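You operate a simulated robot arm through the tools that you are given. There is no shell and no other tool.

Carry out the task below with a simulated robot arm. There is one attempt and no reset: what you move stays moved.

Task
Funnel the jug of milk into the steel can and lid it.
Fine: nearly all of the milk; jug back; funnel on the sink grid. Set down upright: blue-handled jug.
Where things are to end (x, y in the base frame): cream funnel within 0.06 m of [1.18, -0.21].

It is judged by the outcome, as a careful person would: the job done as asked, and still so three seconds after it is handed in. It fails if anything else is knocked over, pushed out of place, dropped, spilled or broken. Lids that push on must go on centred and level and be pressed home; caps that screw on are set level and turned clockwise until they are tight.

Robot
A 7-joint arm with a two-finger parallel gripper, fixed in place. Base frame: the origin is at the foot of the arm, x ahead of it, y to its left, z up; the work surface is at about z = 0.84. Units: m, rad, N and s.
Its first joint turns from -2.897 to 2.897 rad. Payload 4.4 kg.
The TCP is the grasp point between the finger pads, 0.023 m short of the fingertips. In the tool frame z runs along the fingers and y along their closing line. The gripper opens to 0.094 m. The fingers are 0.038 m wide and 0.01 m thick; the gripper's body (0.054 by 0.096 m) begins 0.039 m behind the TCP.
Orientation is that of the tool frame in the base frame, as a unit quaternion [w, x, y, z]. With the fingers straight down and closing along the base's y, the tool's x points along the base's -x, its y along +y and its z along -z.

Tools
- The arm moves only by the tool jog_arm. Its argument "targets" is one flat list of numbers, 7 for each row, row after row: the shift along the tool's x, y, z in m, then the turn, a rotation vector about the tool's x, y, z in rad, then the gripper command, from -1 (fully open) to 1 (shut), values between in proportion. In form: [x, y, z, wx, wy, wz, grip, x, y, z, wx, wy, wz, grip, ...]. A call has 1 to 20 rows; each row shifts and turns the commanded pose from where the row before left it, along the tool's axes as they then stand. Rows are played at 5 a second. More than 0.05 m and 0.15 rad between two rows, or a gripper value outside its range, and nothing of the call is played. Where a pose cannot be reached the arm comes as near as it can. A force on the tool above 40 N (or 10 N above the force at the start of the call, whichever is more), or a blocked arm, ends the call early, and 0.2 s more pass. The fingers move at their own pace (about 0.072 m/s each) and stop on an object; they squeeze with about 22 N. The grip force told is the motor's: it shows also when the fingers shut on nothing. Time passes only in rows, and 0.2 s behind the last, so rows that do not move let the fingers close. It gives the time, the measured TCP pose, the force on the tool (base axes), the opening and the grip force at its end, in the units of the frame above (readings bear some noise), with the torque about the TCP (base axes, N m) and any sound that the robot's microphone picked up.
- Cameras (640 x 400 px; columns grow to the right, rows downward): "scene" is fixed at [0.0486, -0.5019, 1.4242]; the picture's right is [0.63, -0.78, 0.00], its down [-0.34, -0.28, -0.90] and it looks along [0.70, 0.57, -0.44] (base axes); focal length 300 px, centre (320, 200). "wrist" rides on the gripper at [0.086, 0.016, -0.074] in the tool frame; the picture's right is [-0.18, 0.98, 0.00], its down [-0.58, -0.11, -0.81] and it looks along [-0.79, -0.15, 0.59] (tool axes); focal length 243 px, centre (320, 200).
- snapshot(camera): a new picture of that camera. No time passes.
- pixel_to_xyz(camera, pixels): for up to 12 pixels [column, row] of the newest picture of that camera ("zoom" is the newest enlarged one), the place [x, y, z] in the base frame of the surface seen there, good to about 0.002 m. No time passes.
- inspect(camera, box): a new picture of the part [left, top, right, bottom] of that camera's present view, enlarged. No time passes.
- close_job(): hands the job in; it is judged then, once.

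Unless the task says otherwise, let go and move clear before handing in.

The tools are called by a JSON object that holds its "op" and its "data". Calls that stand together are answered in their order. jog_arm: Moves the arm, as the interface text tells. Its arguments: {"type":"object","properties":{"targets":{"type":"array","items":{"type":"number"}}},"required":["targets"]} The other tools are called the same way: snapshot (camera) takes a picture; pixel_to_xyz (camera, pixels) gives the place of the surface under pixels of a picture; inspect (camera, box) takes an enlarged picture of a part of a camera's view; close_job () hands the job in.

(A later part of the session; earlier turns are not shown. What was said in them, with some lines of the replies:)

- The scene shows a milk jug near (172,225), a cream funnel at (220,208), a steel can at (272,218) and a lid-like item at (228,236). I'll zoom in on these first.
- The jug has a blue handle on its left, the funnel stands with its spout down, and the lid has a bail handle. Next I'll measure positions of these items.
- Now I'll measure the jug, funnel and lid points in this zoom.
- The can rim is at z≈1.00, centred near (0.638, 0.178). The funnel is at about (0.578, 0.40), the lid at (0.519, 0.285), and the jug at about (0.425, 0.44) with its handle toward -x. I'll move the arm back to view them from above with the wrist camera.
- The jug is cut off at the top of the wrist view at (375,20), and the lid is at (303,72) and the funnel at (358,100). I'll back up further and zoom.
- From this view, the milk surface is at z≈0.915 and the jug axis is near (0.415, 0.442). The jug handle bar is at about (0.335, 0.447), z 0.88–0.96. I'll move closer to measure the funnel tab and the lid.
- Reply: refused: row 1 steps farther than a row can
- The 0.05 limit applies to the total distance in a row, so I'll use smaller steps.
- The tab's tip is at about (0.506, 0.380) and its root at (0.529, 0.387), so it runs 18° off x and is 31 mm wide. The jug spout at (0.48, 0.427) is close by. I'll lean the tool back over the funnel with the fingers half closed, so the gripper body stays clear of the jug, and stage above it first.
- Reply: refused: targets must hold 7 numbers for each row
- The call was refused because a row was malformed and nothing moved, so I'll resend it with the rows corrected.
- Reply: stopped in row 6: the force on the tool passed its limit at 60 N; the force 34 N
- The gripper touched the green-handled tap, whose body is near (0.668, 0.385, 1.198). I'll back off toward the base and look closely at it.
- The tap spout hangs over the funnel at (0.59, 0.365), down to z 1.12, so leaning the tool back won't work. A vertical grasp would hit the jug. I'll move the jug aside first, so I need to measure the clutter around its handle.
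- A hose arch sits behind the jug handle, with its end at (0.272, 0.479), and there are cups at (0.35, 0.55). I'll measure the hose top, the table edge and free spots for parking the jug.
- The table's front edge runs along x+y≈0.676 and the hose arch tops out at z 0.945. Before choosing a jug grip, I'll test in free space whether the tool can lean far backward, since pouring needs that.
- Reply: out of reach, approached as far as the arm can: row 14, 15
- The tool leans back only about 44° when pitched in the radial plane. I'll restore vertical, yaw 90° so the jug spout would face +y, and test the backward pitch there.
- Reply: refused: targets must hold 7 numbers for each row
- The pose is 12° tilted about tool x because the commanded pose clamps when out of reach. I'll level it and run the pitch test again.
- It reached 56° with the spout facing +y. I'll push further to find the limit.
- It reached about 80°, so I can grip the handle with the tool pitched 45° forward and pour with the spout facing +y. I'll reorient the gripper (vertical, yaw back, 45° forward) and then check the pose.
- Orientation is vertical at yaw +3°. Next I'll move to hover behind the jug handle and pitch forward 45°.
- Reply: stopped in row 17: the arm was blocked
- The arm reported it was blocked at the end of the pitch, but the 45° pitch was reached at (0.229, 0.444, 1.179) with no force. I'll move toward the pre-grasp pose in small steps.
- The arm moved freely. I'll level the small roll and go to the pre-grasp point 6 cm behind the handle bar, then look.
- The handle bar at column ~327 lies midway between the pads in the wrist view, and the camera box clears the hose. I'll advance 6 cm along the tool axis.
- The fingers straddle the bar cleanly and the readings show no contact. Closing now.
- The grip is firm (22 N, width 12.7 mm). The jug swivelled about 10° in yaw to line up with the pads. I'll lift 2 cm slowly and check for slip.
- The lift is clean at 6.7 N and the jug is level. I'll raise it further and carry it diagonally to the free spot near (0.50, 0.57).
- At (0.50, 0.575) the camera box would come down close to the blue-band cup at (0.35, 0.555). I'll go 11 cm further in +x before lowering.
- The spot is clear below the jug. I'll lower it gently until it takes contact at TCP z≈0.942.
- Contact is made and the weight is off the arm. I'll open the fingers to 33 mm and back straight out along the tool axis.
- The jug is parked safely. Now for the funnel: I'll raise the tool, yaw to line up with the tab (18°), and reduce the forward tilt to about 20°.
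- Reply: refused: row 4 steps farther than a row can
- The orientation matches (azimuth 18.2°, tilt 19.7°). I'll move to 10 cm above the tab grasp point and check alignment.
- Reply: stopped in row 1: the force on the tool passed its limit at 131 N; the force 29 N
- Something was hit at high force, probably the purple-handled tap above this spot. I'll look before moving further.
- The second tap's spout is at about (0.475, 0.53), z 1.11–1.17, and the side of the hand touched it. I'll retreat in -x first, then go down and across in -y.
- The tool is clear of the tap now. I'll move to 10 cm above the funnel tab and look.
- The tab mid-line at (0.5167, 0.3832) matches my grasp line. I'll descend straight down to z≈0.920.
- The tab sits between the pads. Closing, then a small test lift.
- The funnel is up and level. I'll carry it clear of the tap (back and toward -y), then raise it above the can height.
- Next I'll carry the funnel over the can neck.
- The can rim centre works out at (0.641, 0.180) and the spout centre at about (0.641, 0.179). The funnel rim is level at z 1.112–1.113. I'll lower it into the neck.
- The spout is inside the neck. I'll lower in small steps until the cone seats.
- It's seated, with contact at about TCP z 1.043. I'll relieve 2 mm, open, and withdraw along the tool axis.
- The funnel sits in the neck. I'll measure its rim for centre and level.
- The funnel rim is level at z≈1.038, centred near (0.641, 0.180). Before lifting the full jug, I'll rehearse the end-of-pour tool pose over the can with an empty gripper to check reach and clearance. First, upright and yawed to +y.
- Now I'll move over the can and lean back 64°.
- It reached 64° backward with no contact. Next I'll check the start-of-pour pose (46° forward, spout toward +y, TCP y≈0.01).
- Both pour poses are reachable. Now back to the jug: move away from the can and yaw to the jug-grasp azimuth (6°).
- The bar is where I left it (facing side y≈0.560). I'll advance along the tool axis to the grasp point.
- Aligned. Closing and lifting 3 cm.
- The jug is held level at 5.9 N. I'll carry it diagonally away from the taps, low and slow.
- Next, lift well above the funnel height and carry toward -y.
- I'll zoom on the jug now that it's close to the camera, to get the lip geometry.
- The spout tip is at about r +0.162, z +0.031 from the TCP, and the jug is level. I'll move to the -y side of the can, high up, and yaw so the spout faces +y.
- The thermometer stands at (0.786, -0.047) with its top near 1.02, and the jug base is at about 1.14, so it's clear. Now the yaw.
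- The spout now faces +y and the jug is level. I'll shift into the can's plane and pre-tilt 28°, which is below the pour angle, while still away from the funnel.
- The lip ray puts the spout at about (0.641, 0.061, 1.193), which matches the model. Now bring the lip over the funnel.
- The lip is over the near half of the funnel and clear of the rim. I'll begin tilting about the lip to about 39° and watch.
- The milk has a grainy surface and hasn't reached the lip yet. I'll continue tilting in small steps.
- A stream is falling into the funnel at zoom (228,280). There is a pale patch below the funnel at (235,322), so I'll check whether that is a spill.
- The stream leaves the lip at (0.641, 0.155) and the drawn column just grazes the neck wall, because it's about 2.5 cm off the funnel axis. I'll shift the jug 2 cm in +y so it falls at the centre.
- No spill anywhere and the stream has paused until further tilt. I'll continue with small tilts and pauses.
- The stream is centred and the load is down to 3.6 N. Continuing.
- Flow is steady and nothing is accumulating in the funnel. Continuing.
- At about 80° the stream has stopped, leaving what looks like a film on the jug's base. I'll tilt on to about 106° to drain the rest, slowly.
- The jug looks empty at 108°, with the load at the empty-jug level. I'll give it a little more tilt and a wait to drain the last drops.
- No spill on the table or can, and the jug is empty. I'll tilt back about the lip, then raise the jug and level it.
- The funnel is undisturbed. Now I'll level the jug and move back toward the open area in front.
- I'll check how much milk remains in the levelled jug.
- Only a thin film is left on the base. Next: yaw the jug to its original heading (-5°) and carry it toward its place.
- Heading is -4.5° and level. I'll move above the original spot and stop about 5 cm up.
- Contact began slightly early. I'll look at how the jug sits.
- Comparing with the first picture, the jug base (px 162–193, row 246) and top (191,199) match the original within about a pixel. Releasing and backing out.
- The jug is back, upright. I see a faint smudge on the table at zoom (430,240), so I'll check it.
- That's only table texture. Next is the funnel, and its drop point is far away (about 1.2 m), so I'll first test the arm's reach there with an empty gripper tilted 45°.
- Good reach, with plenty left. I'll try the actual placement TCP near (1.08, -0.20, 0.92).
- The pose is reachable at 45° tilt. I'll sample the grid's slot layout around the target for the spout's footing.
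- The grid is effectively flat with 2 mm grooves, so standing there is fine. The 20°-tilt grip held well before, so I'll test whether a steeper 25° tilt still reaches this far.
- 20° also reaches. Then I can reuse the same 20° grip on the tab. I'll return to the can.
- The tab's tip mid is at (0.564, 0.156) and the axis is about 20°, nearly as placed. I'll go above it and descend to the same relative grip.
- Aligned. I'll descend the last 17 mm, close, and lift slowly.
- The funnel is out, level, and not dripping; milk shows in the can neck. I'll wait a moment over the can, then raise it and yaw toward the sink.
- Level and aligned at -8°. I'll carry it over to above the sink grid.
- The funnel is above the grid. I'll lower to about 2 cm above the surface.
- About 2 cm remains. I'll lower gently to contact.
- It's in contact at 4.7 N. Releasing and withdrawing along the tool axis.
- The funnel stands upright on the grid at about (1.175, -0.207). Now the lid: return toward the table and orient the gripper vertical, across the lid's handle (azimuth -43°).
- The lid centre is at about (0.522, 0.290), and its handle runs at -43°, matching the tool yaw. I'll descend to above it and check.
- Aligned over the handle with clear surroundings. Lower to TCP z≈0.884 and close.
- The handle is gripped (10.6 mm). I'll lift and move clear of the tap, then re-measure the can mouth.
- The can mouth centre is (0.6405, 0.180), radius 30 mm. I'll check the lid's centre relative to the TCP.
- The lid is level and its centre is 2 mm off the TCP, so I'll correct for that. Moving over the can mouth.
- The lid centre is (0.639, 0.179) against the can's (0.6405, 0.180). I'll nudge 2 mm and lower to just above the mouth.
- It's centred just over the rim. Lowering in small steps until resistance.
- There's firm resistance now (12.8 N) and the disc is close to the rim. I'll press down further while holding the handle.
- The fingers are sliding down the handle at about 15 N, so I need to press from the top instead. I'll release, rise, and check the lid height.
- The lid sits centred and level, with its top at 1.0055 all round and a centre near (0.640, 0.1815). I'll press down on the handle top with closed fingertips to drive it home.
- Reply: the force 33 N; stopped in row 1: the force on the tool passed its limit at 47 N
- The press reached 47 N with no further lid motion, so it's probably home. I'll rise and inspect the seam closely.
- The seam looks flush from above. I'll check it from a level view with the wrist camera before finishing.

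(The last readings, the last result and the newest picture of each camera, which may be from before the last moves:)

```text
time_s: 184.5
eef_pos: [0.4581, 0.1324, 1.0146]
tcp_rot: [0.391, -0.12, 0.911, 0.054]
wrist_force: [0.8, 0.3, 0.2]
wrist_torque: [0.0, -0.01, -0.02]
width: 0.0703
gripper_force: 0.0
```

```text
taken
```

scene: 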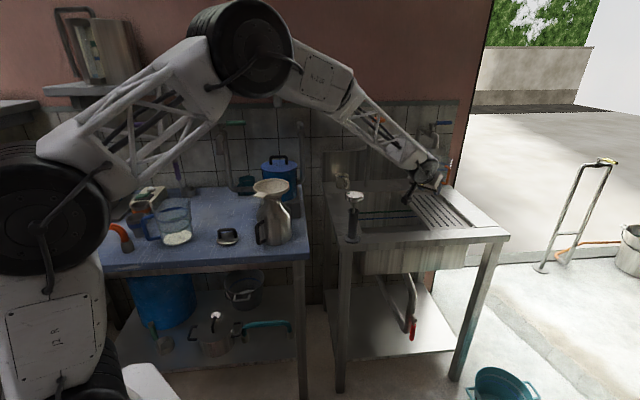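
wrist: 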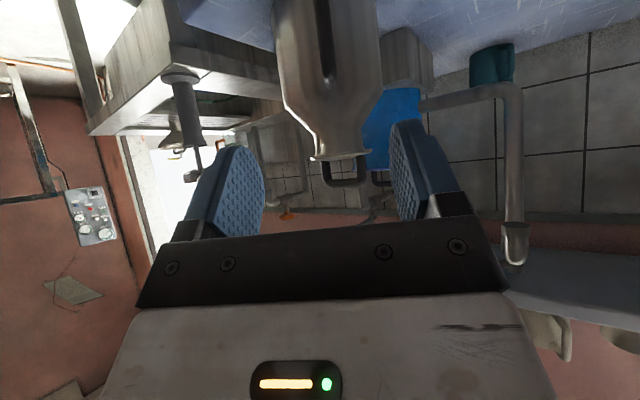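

{"op": "inspect", "data": {"camera": "wrist", "box": [300, 120, 380, 190]}}

```text
5.71 times, centred on (340, 155) of wrist
```

zoom: 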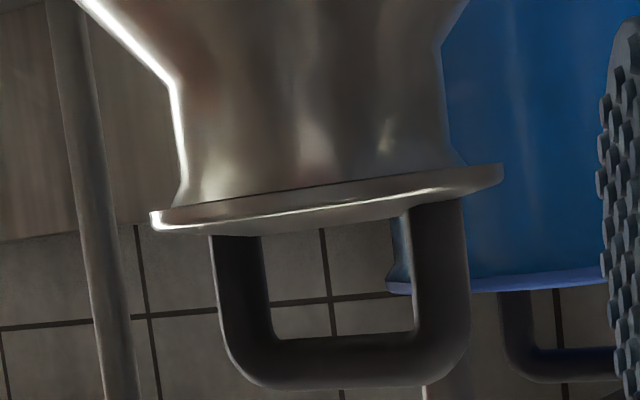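

The level view (zoom row ~195) shows the lid flush on the neck flare with no gap, centred and level. I'll move the arm clear and do a last overall check.

{"op": "jog_arm", "data": {"targets": [-0.0252, 0, -0.0243, 0, 0, 0, -0.5, -0.0252, 0, -0.0243, 0, 0, 0, -0.5, -0.0252, 0, -0.0243, 0, 0, 0, -0.5, -0.0252, 0, -0.0243, 0, 0, 0, -0.5, -0.0252, 0, -0.0243, 0, 0, 0, -0.5, 0, 0, -0.03, 0, 0, 0, -0.5, 0, 0, 0, 0, 0, 0, -0.5, 0, 0, 0, 0, 0, 0, -0.5]}}

{"op": "snapshot", "data": {"camera": "scene"}}

{"op": "inspect", "data": {"camera": "scene", "box": [110, 150, 320, 270]}}

{"op": "inspect", "data": {"camera": "scene", "box": [310, 110, 500, 260]}}

```text
time_s: 186.3
eef_pos: [0.4369, 0.125, 1.2097]
tcp_rot: [0.39, -0.12, 0.911, 0.053]
wrist_force: [-0.3, -0.7, -0.6]
wrist_torque: [0.03, -0.03, 0.02]
width: 0.0702
gripper_force: 0.0
```

```text
taken
```

scene: 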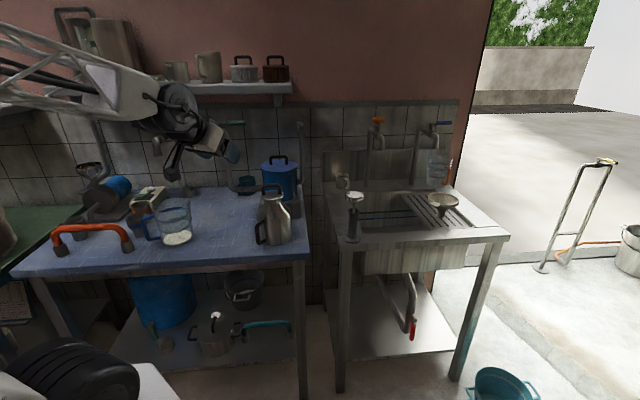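

```text
3.05 times, centred on (215, 210) of scene
```

zoom: 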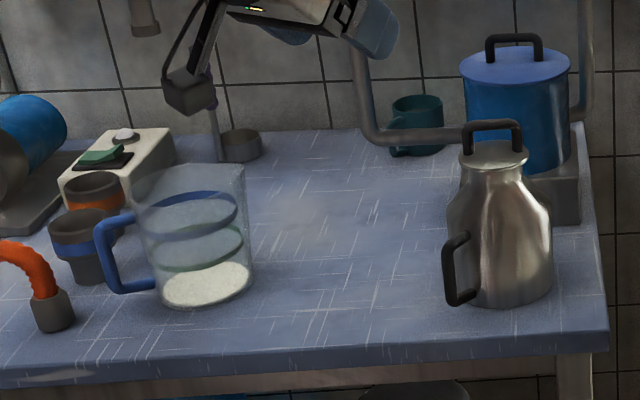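

```text
2.67 times, centred on (405, 185) of scene
```

zoom: 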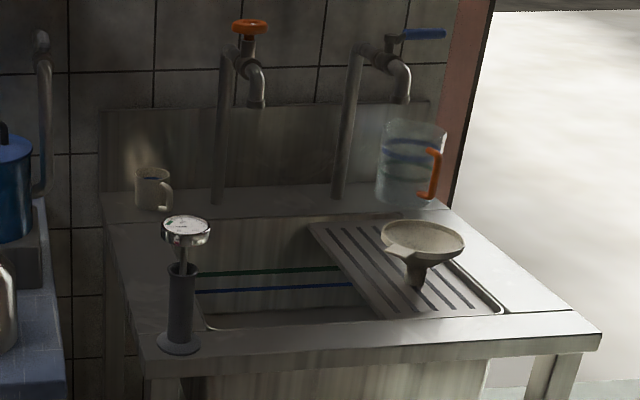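

Everything checks out: the jug is upright in its original place with only a film left, and the funnel stands on the grid near (1.175, -0.207). The can is filled with its lid seated level, nothing else has moved, and the arm is clear. Handing in.

{"op": "close_job", "data": {}}

```text
The job is handed in.
```

The milk is in the steel can, the lid is on, and I've handed the job in; no result has come back.

- **Milk:** nearly all of it went through the funnel into the can, tilting the jug to about 114°. A thin film is left on the bottom of the jug. I saw no spill on the table or the can.
- **Jug:** the blue-handled jug is upright in its original spot, within a few millimetres. I first had to park it briefly elsewhere on the table to reach the funnel.
- **Funnel:** it stands upright on the sink grid at about (1.175, -0.207), within 1 cm of the target.
- **Lid:** it sits level and within about 2 mm of centred. I pressed it with up to 47 N and it didn't move further. A close side view showed no gap at the rim.

Early on, the gripper hit two of the wall taps above the table. The force passed 60 N on the green-handled one and 131 N on the purple-handled one. Neither tap looked moved in the pictures taken afterwards.
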